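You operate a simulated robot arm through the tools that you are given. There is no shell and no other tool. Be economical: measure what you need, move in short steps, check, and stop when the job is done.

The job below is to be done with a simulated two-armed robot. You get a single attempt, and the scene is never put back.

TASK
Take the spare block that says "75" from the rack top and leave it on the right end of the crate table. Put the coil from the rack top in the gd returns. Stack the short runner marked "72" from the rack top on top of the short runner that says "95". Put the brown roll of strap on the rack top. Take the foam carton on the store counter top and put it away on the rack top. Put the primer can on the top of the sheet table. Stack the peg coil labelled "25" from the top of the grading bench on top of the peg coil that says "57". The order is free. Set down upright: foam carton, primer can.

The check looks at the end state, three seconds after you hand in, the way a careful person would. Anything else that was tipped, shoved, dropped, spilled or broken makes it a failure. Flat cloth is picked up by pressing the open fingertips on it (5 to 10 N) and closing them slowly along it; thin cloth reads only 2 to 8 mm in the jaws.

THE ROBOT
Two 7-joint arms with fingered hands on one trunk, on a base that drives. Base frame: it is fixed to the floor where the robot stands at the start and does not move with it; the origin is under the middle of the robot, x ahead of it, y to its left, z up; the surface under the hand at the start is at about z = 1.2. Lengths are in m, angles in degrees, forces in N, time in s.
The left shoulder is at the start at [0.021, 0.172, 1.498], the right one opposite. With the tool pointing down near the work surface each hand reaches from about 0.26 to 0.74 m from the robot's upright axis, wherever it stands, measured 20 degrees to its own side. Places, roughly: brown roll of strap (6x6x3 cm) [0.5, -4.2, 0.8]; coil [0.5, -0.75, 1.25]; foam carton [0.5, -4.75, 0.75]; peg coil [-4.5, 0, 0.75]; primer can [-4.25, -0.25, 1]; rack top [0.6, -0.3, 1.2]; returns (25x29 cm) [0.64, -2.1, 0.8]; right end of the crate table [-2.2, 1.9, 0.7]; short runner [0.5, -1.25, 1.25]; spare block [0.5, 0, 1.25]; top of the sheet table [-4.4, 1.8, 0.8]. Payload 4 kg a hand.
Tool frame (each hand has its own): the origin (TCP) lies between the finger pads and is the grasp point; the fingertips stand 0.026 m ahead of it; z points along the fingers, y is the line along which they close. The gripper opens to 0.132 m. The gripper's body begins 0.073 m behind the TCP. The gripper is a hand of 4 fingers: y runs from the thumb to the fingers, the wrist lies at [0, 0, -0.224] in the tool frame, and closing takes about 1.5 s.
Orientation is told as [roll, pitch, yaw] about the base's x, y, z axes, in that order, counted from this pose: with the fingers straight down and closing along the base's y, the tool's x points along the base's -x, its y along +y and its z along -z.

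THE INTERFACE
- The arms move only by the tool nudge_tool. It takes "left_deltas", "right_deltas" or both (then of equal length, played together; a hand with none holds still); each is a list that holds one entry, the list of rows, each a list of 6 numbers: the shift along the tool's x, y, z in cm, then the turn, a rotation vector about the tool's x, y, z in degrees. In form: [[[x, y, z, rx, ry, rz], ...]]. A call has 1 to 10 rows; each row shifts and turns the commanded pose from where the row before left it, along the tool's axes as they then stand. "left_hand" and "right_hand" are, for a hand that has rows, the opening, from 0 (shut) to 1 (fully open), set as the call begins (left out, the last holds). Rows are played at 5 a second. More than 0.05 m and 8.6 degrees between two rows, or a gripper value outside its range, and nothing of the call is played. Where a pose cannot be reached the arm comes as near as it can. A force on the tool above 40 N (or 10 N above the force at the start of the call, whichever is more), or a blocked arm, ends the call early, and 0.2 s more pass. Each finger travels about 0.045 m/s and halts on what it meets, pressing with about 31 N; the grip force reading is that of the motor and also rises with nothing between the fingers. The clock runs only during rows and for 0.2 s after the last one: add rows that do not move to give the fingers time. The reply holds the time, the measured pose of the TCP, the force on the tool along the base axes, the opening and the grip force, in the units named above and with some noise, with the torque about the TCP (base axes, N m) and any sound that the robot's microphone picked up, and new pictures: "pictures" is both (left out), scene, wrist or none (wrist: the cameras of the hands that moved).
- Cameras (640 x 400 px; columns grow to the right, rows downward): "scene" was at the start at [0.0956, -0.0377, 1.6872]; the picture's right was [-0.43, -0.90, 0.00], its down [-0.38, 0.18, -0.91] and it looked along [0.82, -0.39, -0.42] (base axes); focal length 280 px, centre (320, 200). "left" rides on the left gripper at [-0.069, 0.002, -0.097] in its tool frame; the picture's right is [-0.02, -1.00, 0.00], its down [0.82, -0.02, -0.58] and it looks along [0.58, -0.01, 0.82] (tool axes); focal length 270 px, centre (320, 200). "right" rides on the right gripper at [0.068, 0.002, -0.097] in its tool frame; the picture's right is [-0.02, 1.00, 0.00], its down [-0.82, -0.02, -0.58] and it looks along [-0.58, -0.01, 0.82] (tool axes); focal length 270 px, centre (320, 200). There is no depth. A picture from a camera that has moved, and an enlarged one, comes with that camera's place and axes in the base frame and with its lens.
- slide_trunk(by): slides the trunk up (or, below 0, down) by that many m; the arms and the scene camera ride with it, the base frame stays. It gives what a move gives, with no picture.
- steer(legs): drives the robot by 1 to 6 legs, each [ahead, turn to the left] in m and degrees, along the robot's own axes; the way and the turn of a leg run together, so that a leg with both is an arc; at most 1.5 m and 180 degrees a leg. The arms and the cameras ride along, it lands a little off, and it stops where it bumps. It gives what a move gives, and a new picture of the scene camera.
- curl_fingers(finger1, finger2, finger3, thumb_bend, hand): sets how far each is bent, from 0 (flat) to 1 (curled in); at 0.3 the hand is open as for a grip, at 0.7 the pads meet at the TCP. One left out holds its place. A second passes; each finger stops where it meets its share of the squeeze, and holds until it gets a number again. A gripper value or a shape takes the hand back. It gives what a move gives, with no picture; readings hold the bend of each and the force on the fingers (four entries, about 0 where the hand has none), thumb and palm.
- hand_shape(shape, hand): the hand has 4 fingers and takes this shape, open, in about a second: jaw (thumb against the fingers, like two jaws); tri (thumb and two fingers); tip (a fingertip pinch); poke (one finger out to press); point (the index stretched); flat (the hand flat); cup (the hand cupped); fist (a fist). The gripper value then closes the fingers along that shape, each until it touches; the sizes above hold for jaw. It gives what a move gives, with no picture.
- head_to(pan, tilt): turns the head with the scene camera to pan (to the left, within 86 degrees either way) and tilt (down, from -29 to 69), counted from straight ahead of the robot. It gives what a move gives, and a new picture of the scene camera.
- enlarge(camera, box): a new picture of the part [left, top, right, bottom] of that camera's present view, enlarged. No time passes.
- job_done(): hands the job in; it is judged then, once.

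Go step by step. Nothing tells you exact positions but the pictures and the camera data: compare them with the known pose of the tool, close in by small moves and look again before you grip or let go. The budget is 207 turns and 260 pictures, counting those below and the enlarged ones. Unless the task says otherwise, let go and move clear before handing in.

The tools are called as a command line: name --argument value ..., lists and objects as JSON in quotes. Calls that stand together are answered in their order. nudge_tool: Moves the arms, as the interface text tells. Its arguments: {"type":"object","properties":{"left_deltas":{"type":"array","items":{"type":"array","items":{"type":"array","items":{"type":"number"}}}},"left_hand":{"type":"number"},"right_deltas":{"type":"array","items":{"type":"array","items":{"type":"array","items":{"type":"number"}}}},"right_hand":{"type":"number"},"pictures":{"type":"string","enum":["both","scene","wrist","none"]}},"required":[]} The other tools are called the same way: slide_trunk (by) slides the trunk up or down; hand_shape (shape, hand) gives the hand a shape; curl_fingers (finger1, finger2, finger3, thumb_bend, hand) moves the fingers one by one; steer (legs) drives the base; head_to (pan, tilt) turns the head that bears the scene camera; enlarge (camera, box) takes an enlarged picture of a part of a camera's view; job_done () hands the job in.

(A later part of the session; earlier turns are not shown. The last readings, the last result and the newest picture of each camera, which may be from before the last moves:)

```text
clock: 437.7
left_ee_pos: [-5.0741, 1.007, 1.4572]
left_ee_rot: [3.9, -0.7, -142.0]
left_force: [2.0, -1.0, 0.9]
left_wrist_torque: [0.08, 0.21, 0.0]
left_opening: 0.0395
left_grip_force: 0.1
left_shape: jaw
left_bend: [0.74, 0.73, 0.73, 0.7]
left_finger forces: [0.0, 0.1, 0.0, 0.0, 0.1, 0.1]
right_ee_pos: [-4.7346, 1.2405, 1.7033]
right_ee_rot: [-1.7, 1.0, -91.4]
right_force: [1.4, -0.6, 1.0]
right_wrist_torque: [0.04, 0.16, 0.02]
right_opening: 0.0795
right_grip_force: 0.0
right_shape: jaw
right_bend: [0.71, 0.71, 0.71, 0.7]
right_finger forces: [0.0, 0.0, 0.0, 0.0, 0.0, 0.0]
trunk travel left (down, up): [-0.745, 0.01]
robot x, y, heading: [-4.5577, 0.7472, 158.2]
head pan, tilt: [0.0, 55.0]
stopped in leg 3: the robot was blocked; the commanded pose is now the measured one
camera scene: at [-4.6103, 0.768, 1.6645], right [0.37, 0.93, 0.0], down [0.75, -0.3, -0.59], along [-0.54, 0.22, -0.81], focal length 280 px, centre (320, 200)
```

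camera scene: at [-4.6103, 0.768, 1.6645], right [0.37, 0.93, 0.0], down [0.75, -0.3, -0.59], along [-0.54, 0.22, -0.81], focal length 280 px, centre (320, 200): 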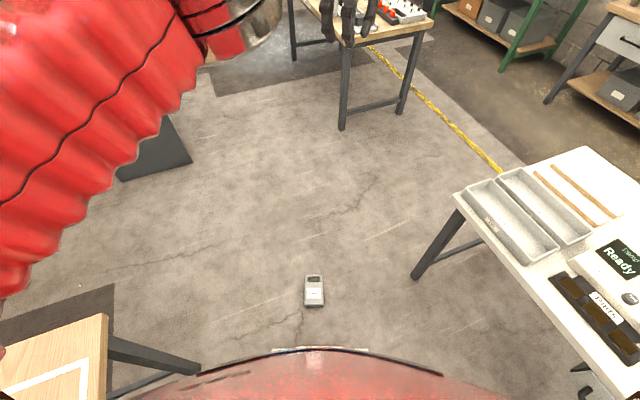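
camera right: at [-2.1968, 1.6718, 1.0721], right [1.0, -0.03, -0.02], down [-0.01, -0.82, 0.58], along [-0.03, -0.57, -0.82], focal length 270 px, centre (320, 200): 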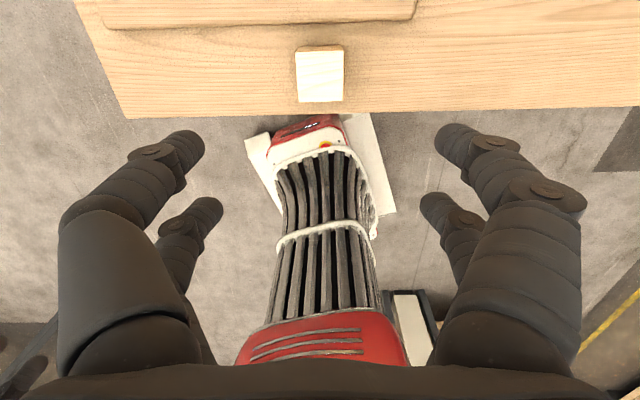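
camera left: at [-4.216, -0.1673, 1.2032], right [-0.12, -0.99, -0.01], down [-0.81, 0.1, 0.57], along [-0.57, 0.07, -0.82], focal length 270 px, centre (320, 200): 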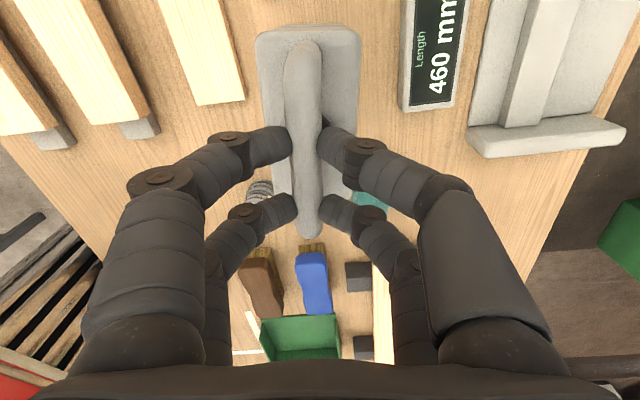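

steer --legs '[[-0.05, 0], [0, 40], [-0.38, 0], [0, -22], [0.5, 0]]'

```text
clock: 439.6
left_ee_pos: [-5.0892, 0.8727, 1.4484]
left_ee_rot: [4.8, -0.2, -129.1]
left_force: [0.0, -0.9, -0.5]
left_wrist_torque: [0.04, 0.02, -0.01]
left_opening: 0.0396
left_grip_force: 0.0
left_shape: jaw
left_bend: [0.74, 0.73, 0.73, 0.7]
left_finger forces: [0.1, 0.0, 0.0, 0.0, 0.0, 0.0]
right_ee_pos: [-4.8085, 1.1753, 1.6999]
right_ee_rot: [-0.9, 0.9, -79.1]
right_force: [-0.1, -1.2, 0.1]
right_wrist_torque: [0.05, 0.01, 0.0]
right_opening: 0.0791
right_grip_force: 0.0
right_shape: jaw
right_bend: [0.71, 0.71, 0.71, 0.7]
right_finger forces: [0.0, 0.0, 0.0, 0.0, 0.0, 0.1]
trunk travel left (down, up): [-0.745, 0.01]
robot x, y, heading: [-4.5074, 0.738, 170.7]
head pan, tilt: [0.0, 55.0]
stopped in leg 2: the robot was blocked; the commanded pose is now the measured one
camera scene: at [-4.5886, 0.7469, 1.6634], right [0.16, 0.99, 0.0], down [0.81, -0.13, -0.57], along [-0.57, 0.09, -0.82], focal length 280 px, centre (320, 200)
```

scene: 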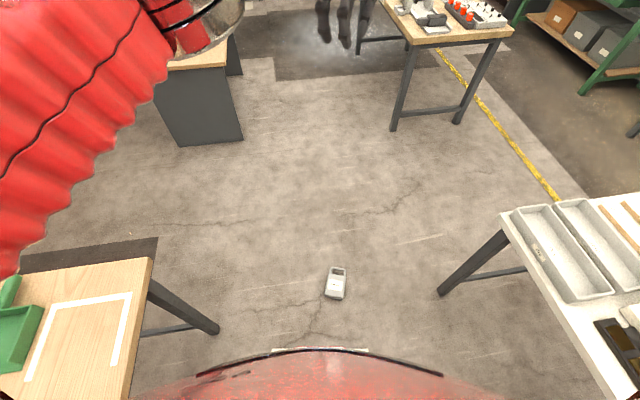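

The base front contacted the can (it extends further than I thought), so I'll go around the sheet table and approach from the open west side, where the handle points. First reverse out of the corridor.

steer --legs '[[-0.12, 0], [0, 18], [-0.8, 0], [0, -8], [-0.6, 0]]'

```text
clock: 442.3
left_ee_pos: [-4.9839, 0.6708, 1.4474]
left_ee_rot: [4.9, -0.2, -111.3]
left_force: [0.0, -0.1, 0.2]
left_wrist_torque: [0.01, 0.01, 0.01]
left_opening: 0.0399
left_grip_force: 0.0
left_shape: jaw
left_bend: [0.74, 0.73, 0.73, 0.7]
left_finger forces: [0.1, 0.1, 0.1, 0.0, 0.1, 0.1]
right_ee_pos: [-4.8114, 1.0471, 1.6983]
right_ee_rot: [-0.8, 0.6, -61.2]
right_force: [0.7, 0.3, -0.1]
right_wrist_torque: [-0.03, 0.0, 0.02]
right_opening: 0.0795
right_grip_force: 0.2
right_shape: jaw
right_bend: [0.71, 0.71, 0.71, 0.7]
right_finger forces: [0.0, 0.0, 0.0, 0.0, 0.0, 0.0]
trunk travel left (down, up): [-0.745, 0.01]
robot x, y, heading: [-4.3897, 0.7362, -171.1]
head pan, tilt: [0.0, 55.0]
stopped in leg 3: the robot was blocked; the commanded pose is now the measured one
camera scene: at [-4.4713, 0.7206, 1.6633], right [-0.15, 0.99, 0.0], down [0.81, 0.12, -0.57], along [-0.57, -0.09, -0.82], focal length 280 px, centre (320, 200)
```

scene: 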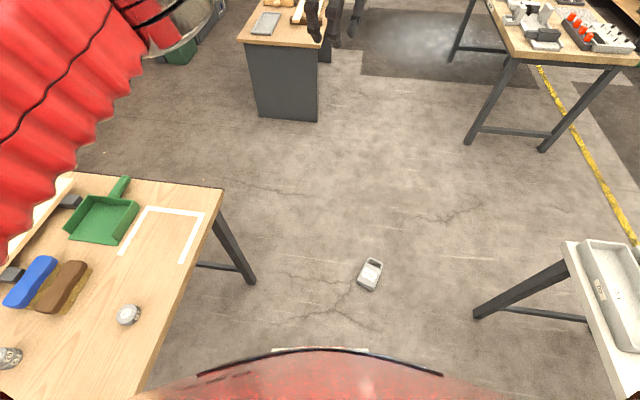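

steer --legs '[[0.06, 0], [0, -25], [0.09, 0], [0, 36], [-0.15, 0], [0, -20]]'

```text
clock: 447.8
left_ee_pos: [-5.0655, 0.587, 1.4477]
left_ee_rot: [4.9, -0.3, -100.3]
left_force: [-0.2, 0.7, 0.1]
left_wrist_torque: [0.04, -0.02, -0.01]
left_opening: 0.0395
left_grip_force: 0.0
left_shape: jaw
left_bend: [0.74, 0.74, 0.73, 0.7]
left_finger forces: [0.0, 0.0, 0.1, 0.0, 0.0, 0.0]
right_ee_pos: [-4.9648, 0.99, 1.6988]
right_ee_rot: [-0.7, 0.7, -50.2]
right_force: [0.0, -1.0, 1.4]
right_wrist_torque: [0.06, 0.03, 0.03]
right_opening: 0.0792
right_grip_force: 0.0
right_shape: jaw
right_bend: [0.71, 0.71, 0.71, 0.7]
right_finger forces: [0.1, 0.1, 0.1, 0.0, 0.0, 0.0]
trunk travel left (down, up): [-0.745, 0.01]
robot x, y, heading: [-4.4948, 0.7719, -162.8]
head pan, tilt: [0.0, 55.0]
stopped in leg 5: the robot was blocked; the commanded pose is now the measured one
camera scene: at [-4.5768, 0.7453, 1.6631], right [-0.3, 0.95, 0.0], down [0.78, 0.25, -0.57], along [-0.55, -0.17, -0.82], focal length 280 px, centre (320, 200)
```

scene: 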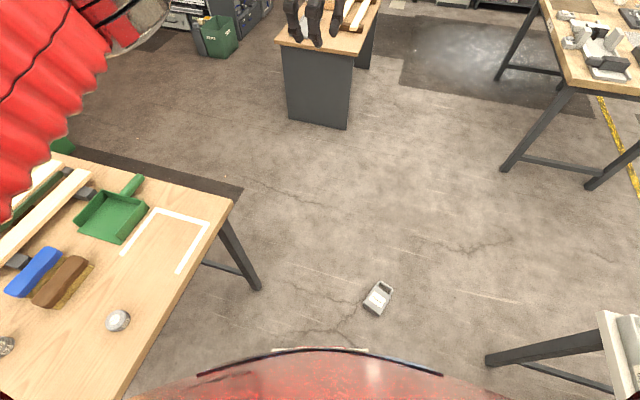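

steer --legs '[[0, -13.5], [-0.5, 0], [-0.8, -2], [0, -45], [0, -45]]'

```text
clock: 449.9
left_ee_pos: [-5.0304, 0.7339, 1.4484]
left_ee_rot: [5.0, -0.1, -113.7]
left_force: [-0.1, -0.2, -0.3]
left_wrist_torque: [0.02, 0.01, 0.02]
left_opening: 0.0394
left_grip_force: 0.1
left_shape: jaw
left_bend: [0.73, 0.73, 0.73, 0.7]
left_finger forces: [0.0, 0.1, 0.0, 0.0, 0.0, 0.0]
right_ee_pos: [-4.8384, 1.1016, 1.698]
right_ee_rot: [-0.6, 0.6, -64.0]
right_force: [-1.6, 0.6, -0.6]
right_wrist_torque: [0.01, -0.01, -0.01]
right_opening: 0.079
right_grip_force: 0.1
right_shape: jaw
right_bend: [0.71, 0.71, 0.71, 0.7]
right_finger forces: [0.1, 0.1, 0.0, 0.1, 0.0, 0.1]
trunk travel left (down, up): [-0.745, 0.01]
robot x, y, heading: [-4.4297, 0.7733, -173.8]
head pan, tilt: [0.0, 55.0]
stopped in leg 2: the robot was blocked; the commanded pose is now the measured one
camera scene: at [-4.5196, 0.7616, 1.6628], right [-0.11, 0.99, 0.0], down [0.82, 0.09, -0.57], along [-0.57, -0.06, -0.82], focal length 280 px, centre (320, 200)
```

scene: 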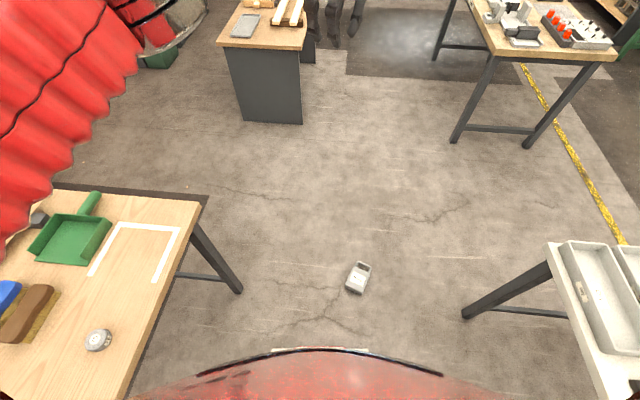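

steer --legs '[[0.03, 0], [0, -24], [0.08, 0], [0, 27], [-0.12, 0]]'

```text
clock: 453.1
left_ee_pos: [-5.1054, 0.9845, 1.4494]
left_ee_rot: [5.3, -0.2, -135.8]
left_force: [0.0, -0.2, -0.6]
left_wrist_torque: [0.01, -0.05, 0.0]
left_opening: 0.0395
left_grip_force: 0.1
left_shape: jaw
left_bend: [0.73, 0.73, 0.73, 0.7]
left_finger forces: [0.1, 0.0, 0.0, 0.0, 0.0, 0.0]
right_ee_pos: [-4.7825, 1.254, 1.6982]
right_ee_rot: [-0.3, 0.6, -86.5]
right_force: [-1.5, 0.8, -0.7]
right_wrist_torque: [-0.03, -0.13, 0.02]
right_opening: 0.0792
right_grip_force: 0.1
right_shape: jaw
right_bend: [0.71, 0.71, 0.71, 0.7]
right_finger forces: [0.0, 0.0, 0.1, 0.0, 0.1, 0.0]
trunk travel left (down, up): [-0.745, 0.01]
robot x, y, heading: [-4.5366, 0.7857, 162.8]
head pan, tilt: [0.0, 55.0]
stopped in leg 4: the robot was blocked; the commanded pose is now the measured one
camera scene: at [-4.6333, 0.8184, 1.6624], right [0.3, 0.95, 0.0], down [0.79, -0.25, -0.56], along [-0.54, 0.17, -0.83], focal length 280 px, centre (320, 200)
```

scene: 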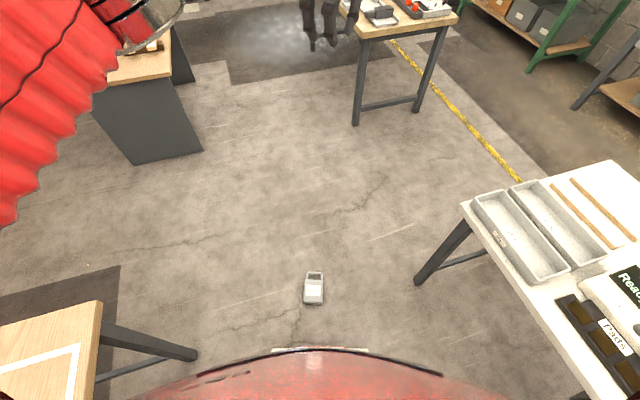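

steer --legs '[[-0.03, 0], [0, 26], [-0.11, 0], [0, -26], [0.12, 0]]'

```text
clock: 456.0
left_ee_pos: [-5.059, 0.7199, 1.4474]
left_ee_rot: [5.4, -0.3, -110.0]
left_force: [-1.3, 0.9, 0.8]
left_wrist_torque: [-0.1, -0.03, 0.01]
left_opening: 0.0395
left_grip_force: 0.1
left_shape: jaw
left_bend: [0.73, 0.73, 0.73, 0.7]
left_finger forces: [0.1, 0.0, 0.0, 0.0, 0.0, 0.0]
right_ee_pos: [-4.8885, 1.1006, 1.6962]
right_ee_rot: [-0.3, 0.3, -60.9]
right_force: [-0.9, -0.1, 0.1]
right_wrist_torque: [0.01, -0.16, -0.01]
right_opening: 0.0793
right_grip_force: 0.1
right_shape: jaw
right_bend: [0.71, 0.71, 0.71, 0.7]
right_finger forces: [0.0, 0.0, 0.0, 0.1, 0.1, 0.1]
trunk travel left (down, up): [-0.745, 0.01]
robot x, y, heading: [-4.4534, 0.7945, -173.8]
head pan, tilt: [0.0, 55.0]
stopped in leg 3: the robot was blocked; the commanded pose is now the measured one
camera scene: at [-4.5751, 0.7838, 1.662], right [-0.11, 0.99, 0.0], down [0.83, 0.09, -0.55], along [-0.55, -0.06, -0.83], focal length 280 px, centre (320, 200)
```

scene: 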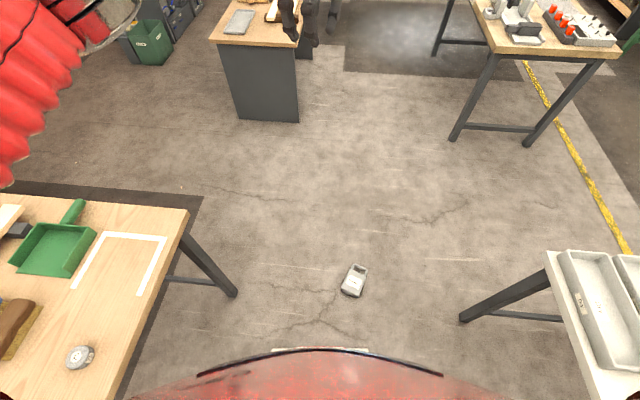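

head_to --pan -86 --tilt 62

head_to --pan 86 --tilt 62

```text
clock: 457.6
left_ee_pos: [-5.0231, 0.7213, 1.4633]
left_ee_rot: [4.0, -0.9, -110.2]
left_force: [0.1, -0.5, 0.2]
left_wrist_torque: [0.02, 0.07, -0.02]
left_opening: 0.0394
left_grip_force: 0.1
left_shape: jaw
left_bend: [0.73, 0.73, 0.73, 0.7]
left_finger forces: [0.0, 0.0, 0.0, 0.0, 0.1, 0.1]
right_ee_pos: [-4.8453, 1.1026, 1.7057]
right_ee_rot: [-1.7, 0.9, -60.8]
right_force: [1.1, 0.7, 0.2]
right_wrist_torque: [0.01, 0.05, 0.01]
right_opening: 0.0793
right_grip_force: 0.0
right_shape: jaw
right_bend: [0.71, 0.71, 0.71, 0.7]
right_finger forces: [0.1, 0.0, 0.0, 0.1, 0.1, 0.0]
trunk travel left (down, up): [-0.745, 0.01]
robot x, y, heading: [-4.4555, 0.7933, -173.8]
head pan, tilt: [-85.9, 62.0]
camera scene: at [-4.4706, 0.8569, 1.6551], right [0.98, 0.18, 0.0], down [0.16, -0.87, -0.47], along [-0.09, 0.46, -0.88], focal length 280 px, centre (320, 200)
```

scene: 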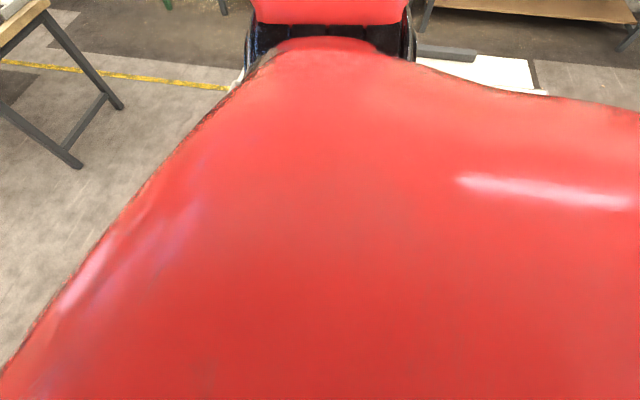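

```text
clock: 460.2
left_ee_pos: [-5.0297, 0.7208, 1.4598]
left_ee_rot: [4.2, -0.8, -110.2]
left_force: [-0.6, -0.3, 0.1]
left_wrist_torque: [0.01, -0.02, 0.0]
left_opening: 0.0395
left_grip_force: 0.0
left_shape: jaw
left_bend: [0.73, 0.73, 0.73, 0.7]
left_finger forces: [0.0, 0.0, 0.1, 0.1, 0.0, 0.1]
right_ee_pos: [-4.8521, 1.1005, 1.7031]
right_ee_rot: [-1.4, 0.8, -60.9]
right_force: [0.0, -0.2, -0.8]
right_wrist_torque: [0.0, 0.01, 0.01]
right_opening: 0.0795
right_grip_force: 0.1
right_shape: jaw
right_bend: [0.71, 0.71, 0.71, 0.7]
right_finger forces: [0.0, 0.0, 0.1, 0.1, 0.0, 0.0]
trunk travel left (down, up): [-0.745, 0.01]
robot x, y, heading: [-4.4573, 0.7956, -173.8]
head pan, tilt: [85.9, 62.0]
camera scene: at [-4.4631, 0.7284, 1.655], right [-1.0, -0.04, 0.0], down [-0.03, 0.88, -0.47], along [0.02, -0.47, -0.88], focal length 280 px, centre (320, 200)
```

scene: 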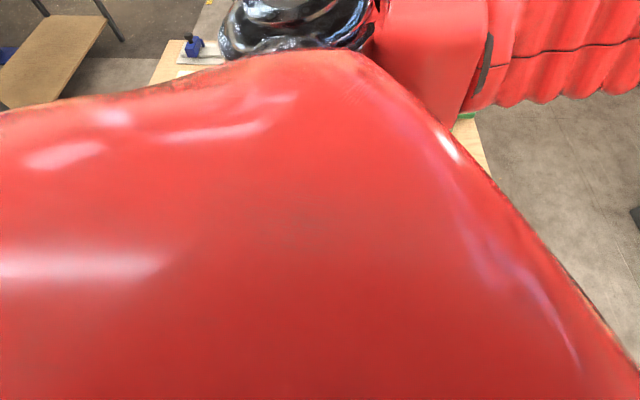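

I restore both arms to compact poses like at the start, then try reversing again.

nudge_tool --left_deltas '[[[1.9, 3.8, 0, 0, 0, 0], [1.9, 3.8, 0, 0, 0, 0], [1.9, 3.8, 0, 0, 0, 0], [1.9, 3.8, 0, 0, 0, 0], [0, 0, 0, 0, 0, 0], [0, 0, 0, 0, 0, 0], [0, 0, 0, 0, 0, 0]]]' --right_deltas '[[[0, 0, 4.2, 0, 0, 0], [0, 0, 4.2, 0, 0, 0], [0, 0, 4.2, 0, 0, 0], [0, 0, 4.2, 0, 0, 0], [0, 0, 4.2, 0, 0, 0], [0, 0, 4.2, 0, 0, 0], [0, 0, 0, 0, 0, 0]]]' --pictures "none"

steer --legs '[[0, -4], [-0.5, 0], [-0.8, 0]]'

```text
clock: 461.8
left_ee_pos: [-4.8596, 0.7389, 1.4713]
left_ee_rot: [4.2, -0.8, -110.2]
left_force: [0.1, 0.4, 0.9]
left_wrist_torque: [0.06, 0.03, 0.01]
left_opening: 0.0395
left_grip_force: 0.1
left_shape: jaw
left_bend: [0.73, 0.73, 0.73, 0.7]
left_finger forces: [0.1, 0.1, 0.0, 0.1, 0.0, 0.0]
right_ee_pos: [-4.8584, 1.1003, 1.4527]
right_ee_rot: [-1.4, 1.0, -60.8]
right_force: [-0.7, -0.1, 0.9]
right_wrist_torque: [0.0, 0.01, -0.01]
right_opening: 0.0792
right_grip_force: 0.0
right_shape: jaw
right_bend: [0.71, 0.71, 0.71, 0.7]
right_finger forces: [0.0, 0.1, 0.0, 0.0, 0.0, 0.1]
trunk travel left (down, up): [-0.745, 0.01]
robot x, y, heading: [-4.4535, 0.7934, -173.8]
head pan, tilt: [85.9, 62.0]
```

```text
clock: 469.2
left_ee_pos: [-3.5558, 0.8154, 1.4717]
left_ee_rot: [4.2, -0.8, -114.6]
left_force: [0.4, 0.4, 0.6]
left_wrist_torque: [0.01, -0.03, 0.01]
left_opening: 0.0394
left_grip_force: 0.1
left_shape: jaw
left_bend: [0.73, 0.73, 0.73, 0.7]
left_finger forces: [0.0, 0.1, 0.0, 0.0, 0.0, 0.0]
right_ee_pos: [-3.5269, 1.1763, 1.4526]
right_ee_rot: [-1.3, 1.0, -65.2]
right_force: [-0.5, -0.8, -0.8]
right_wrist_torque: [0.05, 0.01, -0.01]
right_opening: 0.0792
right_grip_force: 0.0
right_shape: jaw
right_bend: [0.71, 0.71, 0.71, 0.7]
right_finger forces: [0.1, 0.0, 0.1, 0.1, 0.0, 0.0]
trunk travel left (down, up): [-0.745, 0.01]
robot x, y, heading: [-3.1464, 0.8395, -178.2]
head pan, tilt: [85.9, 62.0]
camera scene: at [-3.1597, 0.7739, 1.655], right [-1.0, 0.04, 0.0], down [0.04, 0.88, -0.47], along [-0.02, -0.47, -0.88], focal length 280 px, centre (320, 200)
```

scene: 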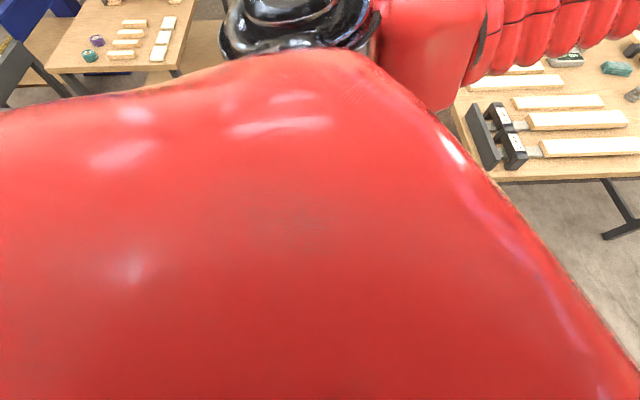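

With compact arms the robot reverses freely. Now I drive around the north side of the sheet table to the open west area.

steer --legs '[[0, -91.5], [1.5, 0], [0.6, 0], [0, 90], [1.5, 0], [0.95, 0]]'

```text
clock: 472.7
left_ee_pos: [-3.3391, 1.2021, 1.4721]
left_ee_rot: [4.2, -0.9, 179.8]
left_force: [0.3, 0.3, -0.4]
left_wrist_torque: [-0.03, 0.05, 0.01]
left_opening: 0.0396
left_grip_force: 0.1
left_shape: jaw
left_bend: [0.73, 0.74, 0.73, 0.7]
left_finger forces: [0.0, 0.1, 0.0, 0.1, 0.0, 0.1]
right_ee_pos: [-2.9975, 1.3239, 1.4552]
right_ee_rot: [-1.4, 1.1, -130.7]
right_force: [-0.3, 0.2, 0.8]
right_wrist_torque: [0.03, 0.04, 0.02]
right_opening: 0.0791
right_grip_force: 0.0
right_shape: jaw
right_bend: [0.71, 0.71, 0.71, 0.7]
right_finger forces: [0.0, 0.0, 0.0, 0.0, 0.0, 0.0]
trunk travel left (down, up): [-0.745, 0.01]
robot x, y, heading: [-3.1975, 0.8108, 113.7]
head pan, tilt: [85.9, 62.0]
stopped in leg 1: the robot was blocked; the commanded pose is now the measured one
camera scene: at [-3.2627, 0.8002, 1.6551], right [-0.34, 0.94, 0.0], down [0.83, 0.3, -0.47], along [-0.44, -0.16, -0.88], focal length 280 px, centre (320, 200)
```

scene: 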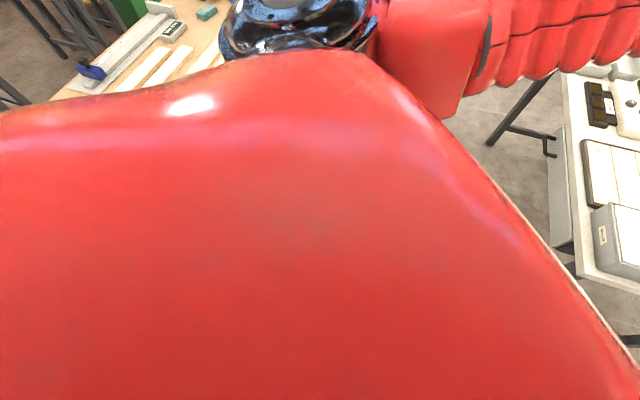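

head_to --pan 0 --tilt 35

steer --legs '[[0.15, -8], [0.25, -16], [1.3, 0], [0.5, 0], [0, 45], [0, 45]]'

```text
clock: 474.3
left_ee_pos: [-3.3393, 1.2038, 1.4717]
left_ee_rot: [4.2, -0.8, 179.8]
left_force: [-0.5, 0.0, -0.9]
left_wrist_torque: [-0.03, 0.01, -0.03]
left_opening: 0.0398
left_grip_force: 0.1
left_shape: jaw
left_bend: [0.73, 0.74, 0.73, 0.7]
left_finger forces: [0.0, 0.0, 0.0, 0.1, 0.0, 0.1]
right_ee_pos: [-2.9983, 1.3242, 1.4536]
right_ee_rot: [-1.3, 1.1, -130.8]
right_force: [-0.7, -0.1, -0.6]
right_wrist_torque: [-0.01, 0.02, -0.01]
right_opening: 0.0792
right_grip_force: 0.1
right_shape: jaw
right_bend: [0.71, 0.71, 0.71, 0.7]
right_finger forces: [0.0, 0.0, 0.0, 0.1, 0.0, 0.0]
trunk travel left (down, up): [-0.745, 0.01]
robot x, y, heading: [-3.2002, 0.816, 113.6]
head pan, tilt: [0.0, 35.0]
camera scene: at [-3.2384, 0.904, 1.6915], right [0.91, 0.4, 0.0], down [0.23, -0.53, -0.82], along [-0.33, 0.75, -0.57], focal length 280 px, centre (320, 200)
```

scene: 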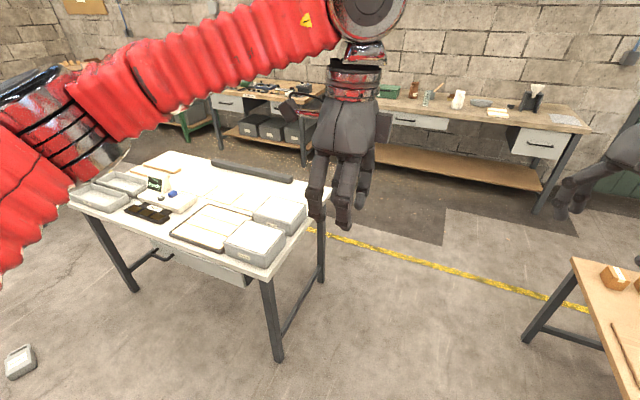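

```text
clock: 489.8
left_ee_pos: [-3.6671, 3.155, 1.4728]
left_ee_rot: [4.3, -0.9, -131.8]
left_force: [-0.6, 0.1, -0.9]
left_wrist_torque: [-0.04, 0.02, 0.05]
left_opening: 0.0394
left_grip_force: 0.0
left_shape: jaw
left_bend: [0.73, 0.73, 0.73, 0.7]
left_finger forces: [0.1, 0.0, 0.0, 0.1, 0.1, 0.0]
right_ee_pos: [-3.533, 3.4911, 1.4546]
right_ee_rot: [-1.3, 0.9, -82.3]
right_force: [0.9, 0.3, -0.7]
right_wrist_torque: [-0.02, -0.02, 0.0]
right_opening: 0.0794
right_grip_force: 0.1
right_shape: jaw
right_bend: [0.71, 0.71, 0.71, 0.7]
right_finger forces: [0.0, 0.1, 0.0, 0.1, 0.0, 0.0]
trunk travel left (down, up): [-0.745, 0.01]
robot x, y, heading: [-3.2603, 3.061, 164.7]
head pan, tilt: [0.0, 35.0]
stopped in leg 6: the robot was blocked; the commanded pose is now the measured one
camera scene: at [-3.3543, 3.0874, 1.6915], right [0.26, 0.96, 0.0], down [0.55, -0.15, -0.82], along [-0.79, 0.22, -0.57], focal length 280 px, centre (320, 200)
```

scene: 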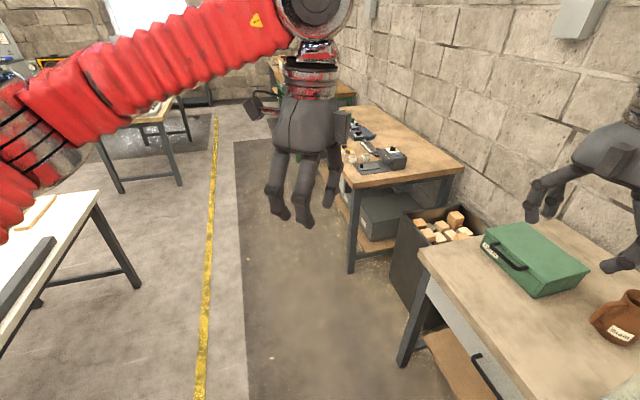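

steer --legs '[[0.2, 15], [0.3, 14], [1.3, -10], [0.7, 0]]'

```text
clock: 502.8
left_ee_pos: [-6.1582, 2.7717, 1.473]
left_ee_rot: [4.2, -0.9, -112.9]
left_force: [0.9, 0.6, 0.4]
left_wrist_torque: [-0.01, 0.01, 0.02]
left_opening: 0.0397
left_grip_force: 0.0
left_shape: jaw
left_bend: [0.73, 0.73, 0.73, 0.7]
left_finger forces: [0.0, 0.0, 0.0, 0.0, 0.0, 0.1]
right_ee_pos: [-6.14, 3.1316, 1.4542]
right_ee_rot: [-1.2, 0.8, -63.6]
right_force: [0.2, 1.2, 0.4]
right_wrist_torque: [0.0, -0.01, 0.01]
right_opening: 0.0792
right_grip_force: 0.1
right_shape: jaw
right_bend: [0.71, 0.71, 0.71, 0.7]
right_finger forces: [0.0, 0.0, 0.1, 0.0, 0.0, 0.0]
trunk travel left (down, up): [-0.745, 0.01]
robot x, y, heading: [-5.7429, 2.808, -176.5]
head pan, tilt: [0.0, 35.0]
camera scene: at [-5.8405, 2.8063, 1.6915], right [-0.06, 1.0, 0.0], down [0.57, 0.03, -0.82], along [-0.82, -0.05, -0.57], focal length 280 px, centre (320, 200)
```

scene: 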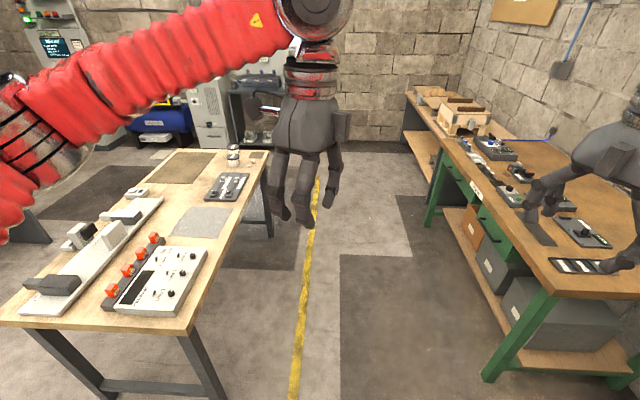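

steer --legs '[[-0.08, 0], [0, 86], [1.2, 0]]'

```text
clock: 507.3
left_ee_pos: [-5.7224, 2.3971, 1.4733]
left_ee_rot: [4.3, -0.9, -36.2]
left_force: [0.8, 0.2, 0.6]
left_wrist_torque: [0.01, 0.06, -0.02]
left_opening: 0.0398
left_grip_force: 0.0
left_shape: jaw
left_bend: [0.73, 0.73, 0.73, 0.7]
left_finger forces: [0.0, 0.0, 0.0, 0.0, 0.0, 0.1]
right_ee_pos: [-6.0683, 2.4971, 1.456]
right_ee_rot: [-1.3, 0.8, 13.3]
right_force: [0.4, 0.1, 0.1]
right_wrist_torque: [0.0, 0.02, -0.01]
right_opening: 0.0795
right_grip_force: 0.0
right_shape: jaw
right_bend: [0.71, 0.71, 0.71, 0.7]
right_finger forces: [0.0, 0.1, 0.0, 0.0, 0.1, 0.0]
trunk travel left (down, up): [-0.745, 0.01]
robot x, y, heading: [-5.7321, 2.8235, -97.7]
head pan, tilt: [0.0, 35.0]
stopped in leg 2: the robot was blocked; the commanded pose is now the measured one
camera scene: at [-5.7432, 2.726, 1.6915], right [-0.99, 0.13, 0.0], down [0.08, 0.57, -0.82], along [-0.11, -0.81, -0.57], focal length 280 px, centre (320, 200)
```

scene: 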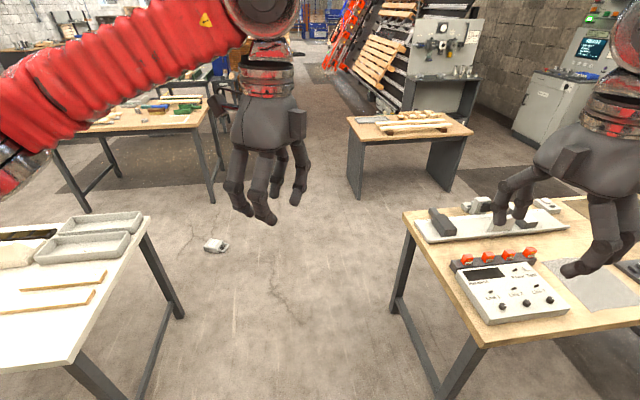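

steer --legs '[[0, 7], [1.3, 0], [0.65, 0], [0, 45], [0, 45]]'

```text
clock: 522.0
left_ee_pos: [-5.3207, 0.8851, 1.4746]
left_ee_rot: [4.1, -0.9, 54.1]
left_force: [0.1, 0.4, 0.7]
left_wrist_torque: [-0.05, 0.01, 0.01]
left_opening: 0.0394
left_grip_force: 0.1
left_shape: jaw
left_bend: [0.73, 0.73, 0.73, 0.7]
left_finger forces: [0.0, 0.1, 0.0, 0.0, 0.1, 0.0]
right_ee_pos: [-5.4147, 0.5372, 1.4568]
right_ee_rot: [-1.5, 0.4, 103.8]
right_force: [0.5, 1.0, 0.5]
right_wrist_torque: [-0.15, 0.02, -0.02]
right_opening: 0.0791
right_grip_force: 0.0
right_shape: jaw
right_bend: [0.71, 0.71, 0.71, 0.7]
right_finger forces: [0.1, 0.0, 0.0, 0.1, 0.1, 0.1]
trunk travel left (down, up): [-0.745, 0.01]
robot x, y, heading: [-5.7594, 0.7999, -5.2]
head pan, tilt: [0.0, 35.0]
stopped in leg 5: the robot was blocked; the commanded pose is now the measured one
camera scene: at [-5.6595, 0.7908, 1.6916], right [-0.09, -1.0, 0.0], down [-0.57, 0.05, -0.82], along [0.82, -0.07, -0.57], focal length 280 px, centre (320, 200)
```

scene: 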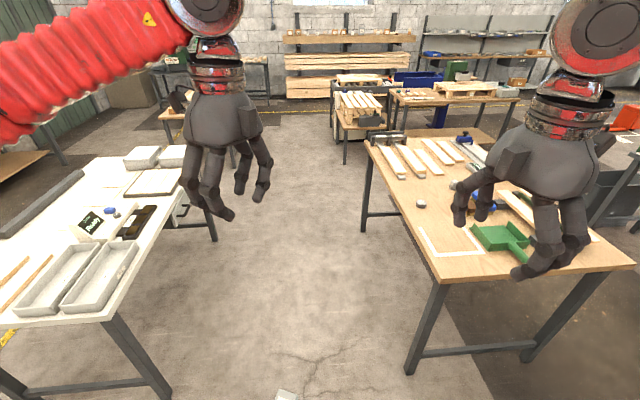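

Now in open space facing the can. I lower the trunk and look down.

slide_trunk --by -0.4

slide_trunk --by -0.33

head_to --pan 10 --tilt 55

```text
clock: 525.9
left_ee_pos: [-5.3193, 0.8839, 1.0761]
left_ee_rot: [4.1, -0.8, 54.2]
left_force: [-0.3, 0.2, -0.2]
left_wrist_torque: [-0.01, 0.04, 0.02]
left_opening: 0.0395
left_grip_force: 0.0
left_shape: jaw
left_bend: [0.73, 0.73, 0.73, 0.7]
left_finger forces: [0.0, 0.0, 0.1, 0.0, 0.0, 0.0]
right_ee_pos: [-5.4167, 0.5371, 1.0562]
right_ee_rot: [-1.4, 0.8, 103.8]
right_force: [-1.3, 0.2, -0.4]
right_wrist_torque: [-0.02, 0.02, -0.01]
right_opening: 0.079
right_grip_force: 0.1
right_shape: jaw
right_bend: [0.71, 0.71, 0.71, 0.7]
right_finger forces: [0.0, 0.0, 0.0, 0.1, 0.0, 0.0]
trunk travel left (down, up): [-0.345, 0.41]
robot x, y, heading: [-5.7641, 0.798, -5.0]
head pan, tilt: [0.0, 35.0]
```

```text
clock: 529.1
left_ee_pos: [-5.3208, 0.883, 0.7454]
left_ee_rot: [4.2, -1.0, 54.1]
left_force: [0.4, -0.5, -0.3]
left_wrist_torque: [-0.02, -0.04, -0.03]
left_opening: 0.0395
left_grip_force: 0.1
left_shape: jaw
left_bend: [0.73, 0.73, 0.73, 0.7]
left_finger forces: [0.0, 0.0, 0.1, 0.0, 0.1, 0.0]
right_ee_pos: [-5.4108, 0.5362, 0.7193]
right_ee_rot: [0.4, 0.1, 103.8]
right_force: [-0.6, -0.7, 0.5]
right_wrist_torque: [0.01, 0.07, -0.03]
right_opening: 0.0792
right_grip_force: 0.0
right_shape: jaw
right_bend: [0.71, 0.71, 0.71, 0.7]
right_finger forces: [0.1, 0.0, 0.2, 0.0, 0.0, 0.1]
trunk travel left (down, up): [-0.015, 0.74]
robot x, y, heading: [-5.7568, 0.7978, -4.9]
head pan, tilt: [0.0, 35.0]
```

```text
clock: 530.0
left_ee_pos: [-5.3201, 0.8811, 0.7442]
left_ee_rot: [4.2, -0.9, 54.2]
left_force: [-0.7, 0.3, -0.1]
left_wrist_torque: [0.01, 0.0, -0.01]
left_opening: 0.0396
left_grip_force: 0.1
left_shape: jaw
left_bend: [0.73, 0.73, 0.73, 0.7]
left_finger forces: [0.0, 0.1, 0.1, 0.0, 0.0, 0.0]
right_ee_pos: [-5.4098, 0.5364, 0.7186]
right_ee_rot: [0.4, 0.1, 103.9]
right_force: [0.3, 0.5, -0.7]
right_wrist_torque: [-0.04, -0.04, -0.01]
right_opening: 0.0793
right_grip_force: 0.0
right_shape: jaw
right_bend: [0.71, 0.71, 0.71, 0.7]
right_finger forces: [0.0, 0.0, 0.0, 0.0, 0.0, 0.1]
trunk travel left (down, up): [-0.015, 0.74]
robot x, y, heading: [-5.7575, 0.7976, -4.9]
head pan, tilt: [10.0, 55.0]
camera scene: at [-5.4814, 0.7873, 0.9115], right [0.09, -1.0, 0.0], down [-0.82, -0.07, -0.57], along [0.57, 0.05, -0.82], focal length 280 px, centre (320, 200)
```

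scene: 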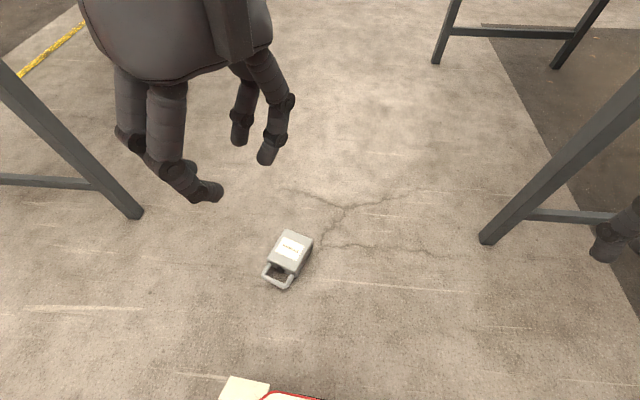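

The handle faces me. I bring the left hand above the bar, squared to it.

nudge_tool --left_deltas '[[[0, 0, 0, 1.4, 0.3, -6.4], [0, 0, 0, 1.4, 0.3, -6.4], [0, 0, 0, 1.4, 0.3, -6.4], [-2.6, -2.53, 3, 0, 0, 0], [-2.6, -2.53, 3, 0, 0, 0], [-2.6, -2.53, 3, 0, 0, 0], [-2.6, -2.53, 3, 0, 0, 0], [0, 0, 4.8, 0, 0, 0], [0, 0, 4.8, 0, 0, 0], [0, 0, 4.8, 0, 0, 0]]]' --left_hand 0.55 --pictures "none"

nudge_tool --left_deltas '[[[0, 0, 4.8, 0, 0, 0], [0, 0, 4.8, 0, 0, 0], [0, 0, 4.8, 0, 0, 0], [0, 0, 4.8, 0, 0, 0], [0, 0, 4.8, 0, 0, 0], [0, 0, 4.8, 0, 0, 0], [0, 0, 2, 0, 0, 0], [0, 0, 0, 0, 0, 0]]]' --pictures "wrist"

```text
clock: 532.1
left_ee_pos: [-5.1902, 0.954, 0.4816]
left_ee_rot: [-0.3, -0.6, 73.3]
left_force: [0.2, 0.3, -0.3]
left_wrist_torque: [0.02, -0.03, -0.02]
left_opening: 0.0725
left_grip_force: 0.1
left_shape: jaw
left_bend: [0.72, 0.72, 0.72, 0.7]
left_finger forces: [0.0, 0.0, 0.0, 0.0, 0.0, 0.1]
right_ee_pos: [-5.4095, 0.5369, 0.7184]
right_ee_rot: [0.4, 0.1, 103.9]
right_force: [-0.9, -0.2, 0.6]
right_wrist_torque: [0.03, -0.01, -0.01]
right_opening: 0.0792
right_grip_force: 0.1
right_shape: jaw
right_bend: [0.71, 0.71, 0.71, 0.7]
right_finger forces: [0.1, 0.0, 0.0, 0.0, 0.0, 0.0]
trunk travel left (down, up): [-0.015, 0.74]
robot x, y, heading: [-5.7608, 0.7976, -5.1]
head pan, tilt: [10.0, 55.0]
```

```text
clock: 534.0
left_ee_pos: [-5.1886, 0.9584, 0.1749]
left_ee_rot: [-0.4, -0.6, 73.3]
left_force: [0.3, 0.2, -0.6]
left_wrist_torque: [0.04, -0.01, -0.03]
left_opening: 0.0722
left_grip_force: 0.0
left_shape: jaw
left_bend: [0.72, 0.72, 0.72, 0.7]
left_finger forces: [0.1, 0.1, 0.0, 0.0, 0.0, 0.1]
right_ee_pos: [-5.4105, 0.5373, 0.7192]
right_ee_rot: [0.4, 0.2, 103.9]
right_force: [1.2, -0.2, 0.0]
right_wrist_torque: [0.01, -0.03, 0.01]
right_opening: 0.079
right_grip_force: 0.0
right_shape: jaw
right_bend: [0.71, 0.71, 0.71, 0.7]
right_finger forces: [0.0, 0.0, 0.0, 0.0, 0.0, 0.0]
trunk travel left (down, up): [-0.015, 0.74]
robot x, y, heading: [-5.7555, 0.8015, -5.1]
head pan, tilt: [10.0, 55.0]
camera left: at [-5.1729, 1.0233, 0.2723], right [0.97, -0.26, 0.01], down [-0.22, -0.79, 0.57], along [-0.14, -0.55, -0.82], focal length 270 px, centre (320, 200)
```

left: 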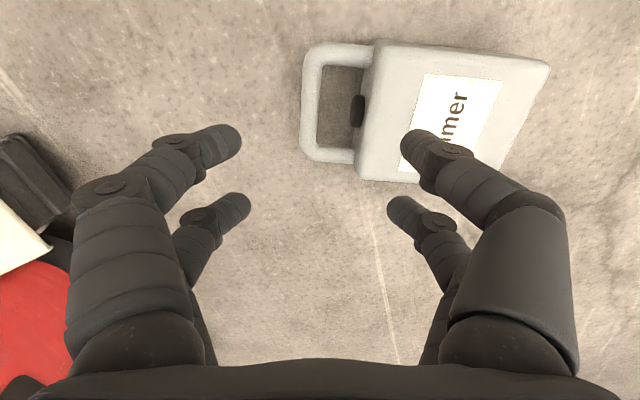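

The bar is clearly visible; small correction, narrow the opening, and descend.

nudge_tool --left_deltas '[[[-0.3, 0.8, 0, 0, 0, 0], [0, 0, 0, 0, 0, 0], [0, 0, 3, 0, 0, 0], [0, 0, 3, 0, 0, 0], [0, 0, 2, 0, 0, 0], [0, 0, 0, 0, 0, 0]]]' --left_hand 0.36 --pictures "wrist"

```text
clock: 535.4
left_ee_pos: [-5.1949, 0.9647, 0.0948]
left_ee_rot: [-0.2, -0.6, 73.3]
left_force: [0.0, -0.8, -0.1]
left_wrist_torque: [-0.02, -0.01, 0.0]
left_opening: 0.0478
left_grip_force: 0.2
left_shape: jaw
left_bend: [0.73, 0.73, 0.73, 0.7]
left_finger forces: [0.0, 0.1, 0.1, 0.1, 0.0, 0.0]
right_ee_pos: [-5.4098, 0.537, 0.72]
right_ee_rot: [0.4, 0.0, 103.8]
right_force: [-0.3, 0.9, -0.2]
right_wrist_torque: [-0.03, -0.01, -0.01]
right_opening: 0.0791
right_grip_force: 0.1
right_shape: jaw
right_bend: [0.71, 0.71, 0.71, 0.7]
right_finger forces: [0.0, 0.0, 0.1, 0.1, 0.0, 0.0]
trunk travel left (down, up): [-0.015, 0.74]
robot x, y, heading: [-5.7593, 0.7998, -5.0]
head pan, tilt: [10.0, 55.0]
camera left: at [-5.1783, 1.0296, 0.1919], right [0.96, -0.26, 0.01], down [-0.22, -0.79, 0.57], along [-0.14, -0.55, -0.82], focal length 270 px, centre (320, 200)
```

left: 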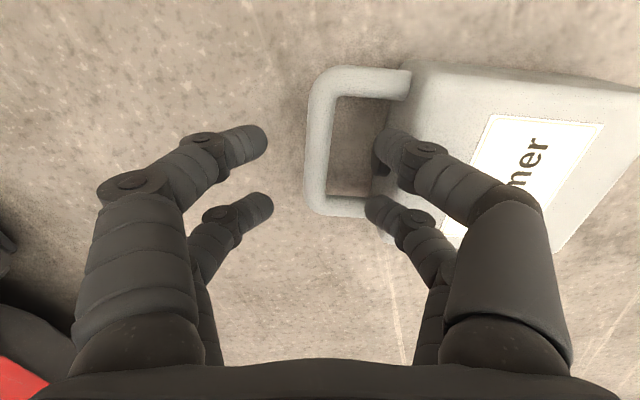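

nudge_tool --left_deltas '[[[0.35, 0, 2, 0, 0, 0], [0, 0, 2, 0, 0, 0], [0, 0, 1, 0, 0, 0], [0, 0, 0.7, 0, 0, 0], [0, 0, 0, 0, 0, 0]]]' --pictures "wrist"

```text
clock: 536.0
left_ee_pos: [-5.1877, 0.9599, 0.068]
left_ee_rot: [-1.1, -0.4, 73.5]
left_force: [-13.6, 5.1, 34.0]
left_wrist_torque: [-0.83, -0.93, -0.08]
left_opening: 0.0427
left_grip_force: 0.0
left_shape: jaw
left_bend: [0.73, 0.73, 0.78, 0.7]
left_finger forces: [0.1, 0.0, 32.8, 0.0, 5.6, 0.0]
right_ee_pos: [-5.4116, 0.5355, 0.7207]
right_ee_rot: [0.2, 0.2, 103.9]
right_force: [-0.7, 0.4, -0.8]
right_wrist_torque: [0.01, 0.01, -0.03]
right_opening: 0.0792
right_grip_force: 0.0
right_shape: jaw
right_bend: [0.71, 0.71, 0.71, 0.7]
right_finger forces: [0.0, 0.0, 0.1, 0.1, 0.0, 0.1]
trunk travel left (down, up): [-0.015, 0.74]
robot x, y, heading: [-5.7579, 0.7988, -5.2]
head pan, tilt: [10.0, 55.0]
stopped in row 2 (left hand): the force on the tool passed its limit at 56 N (the readings are from after the stop); the commanded pose is now the measured one
camera left: at [-5.1725, 1.0251, 0.1652], right [0.97, -0.26, 0.02], down [-0.22, -0.79, 0.57], along [-0.13, -0.56, -0.82], focal length 270 px, centre (320, 200)
```

left: 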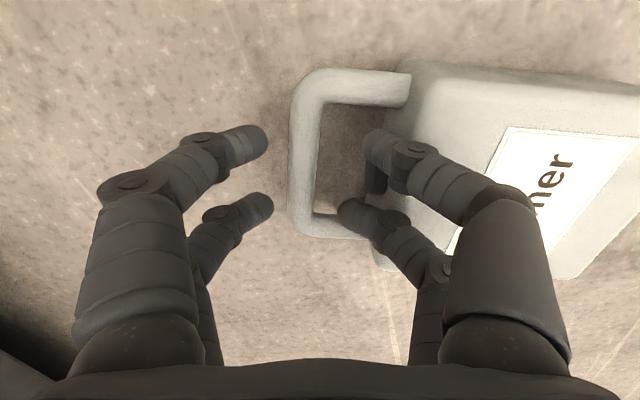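

One finger hit the handle's near leg. I lift, shift 9 mm along the bar, recentre and go down again.

nudge_tool --left_deltas '[[[0, 0, -3, 0, 0, 0], [-0.8, 0.6, 0, 0, 0, 0], [0, 0, 0, 0, 0, 0], [0, 0, 2, 0, 0, 0], [0, 0, 1.5, 0, 0, 0], [0, 0, 1, 0, 0, 0], [0, 0, 1, 0, 0, 0], [0, 0, 0.7, 0, 0, 0], [0, 0, 0, 0, 0, 0]]]' --left_hand 0.36 --pictures "wrist"

```text
clock: 537.2
left_ee_pos: [-5.1856, 0.9663, 0.0678]
left_ee_rot: [-1.8, -0.3, 73.6]
left_force: [-12.3, 4.7, 40.4]
left_wrist_torque: [-0.99, -1.19, -0.03]
left_opening: 0.0426
left_grip_force: 0.1
left_shape: jaw
left_bend: [0.73, 0.73, 0.79, 0.7]
left_finger forces: [0.0, 0.0, 38.8, 0.1, 5.6, 0.1]
right_ee_pos: [-5.411, 0.5355, 0.7221]
right_ee_rot: [0.2, 0.0, 103.8]
right_force: [0.2, 0.0, -0.1]
right_wrist_torque: [0.02, 0.01, -0.02]
right_opening: 0.079
right_grip_force: 0.1
right_shape: jaw
right_bend: [0.71, 0.71, 0.71, 0.7]
right_finger forces: [0.0, 0.1, 0.1, 0.0, 0.1, 0.0]
trunk travel left (down, up): [-0.015, 0.74]
robot x, y, heading: [-5.7594, 0.8002, -5.2]
head pan, tilt: [10.0, 55.0]
stopped in row 6 (left hand): the force on the tool passed its limit at 58 N (the readings are from after the stop); the commanded pose is now the measured one
camera left: at [-5.1706, 1.0327, 0.164], right [0.97, -0.26, 0.03], down [-0.23, -0.79, 0.57], along [-0.12, -0.56, -0.82], focal length 270 px, centre (320, 200)
```

left: 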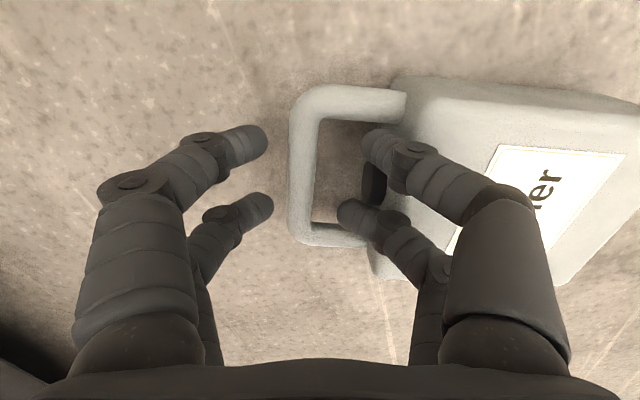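

The inner digits touch the can's shoulder; I must shift toward the robot side. Again: lift, shift, narrow, descend.

nudge_tool --left_deltas '[[[0, 0, -3, 0, 0, 0], [0.2, 1.4, 0, 1.5, 0, 0], [0, 0, 0, 0, 0, 0], [0, 0, 2, 0, 0, 0], [0, 0, 1.5, 0, 0, 0], [0, 0, 1, 0, 0, 0], [0, 0, 0.8, 0, 0, 0], [0, 0, 0, 0, 0, 0]]]' --left_hand 0.34 --pictures "wrist"

```text
clock: 539.0
left_ee_pos: [-5.1998, 0.9683, 0.0371]
left_ee_rot: [-2.8, -0.1, 73.7]
left_force: [-4.5, 1.6, 2.8]
left_wrist_torque: [-0.11, -0.26, -0.1]
left_opening: 0.0444
left_grip_force: 0.0
left_shape: jaw
left_bend: [0.73, 0.73, 0.74, 0.7]
left_finger forces: [0.1, 0.0, 6.0, 0.0, 0.3, 0.0]
right_ee_pos: [-5.4099, 0.5361, 0.7199]
right_ee_rot: [0.4, 0.1, 103.9]
right_force: [0.2, -0.1, 0.6]
right_wrist_torque: [-0.02, 0.01, 0.0]
right_opening: 0.0793
right_grip_force: 0.0
right_shape: jaw
right_bend: [0.71, 0.71, 0.71, 0.7]
right_finger forces: [0.1, 0.0, 0.0, 0.0, 0.0, 0.0]
trunk travel left (down, up): [-0.015, 0.74]
robot x, y, heading: [-5.7577, 0.8004, -4.8]
head pan, tilt: [10.0, 55.0]
camera left: at [-5.1883, 1.0353, 0.1346], right [0.96, -0.26, 0.05], down [-0.24, -0.78, 0.57], along [-0.11, -0.57, -0.82], focal length 270 px, centre (320, 200)
```

left: 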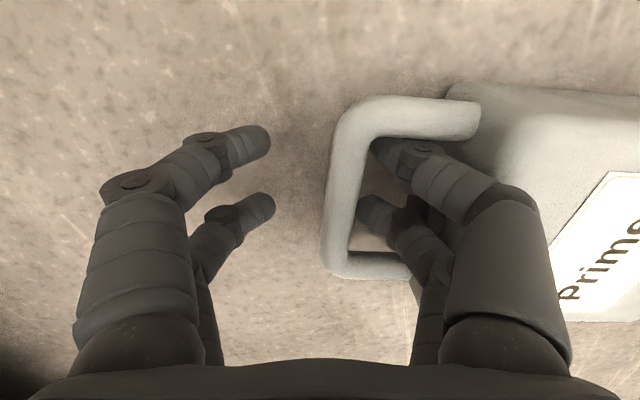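

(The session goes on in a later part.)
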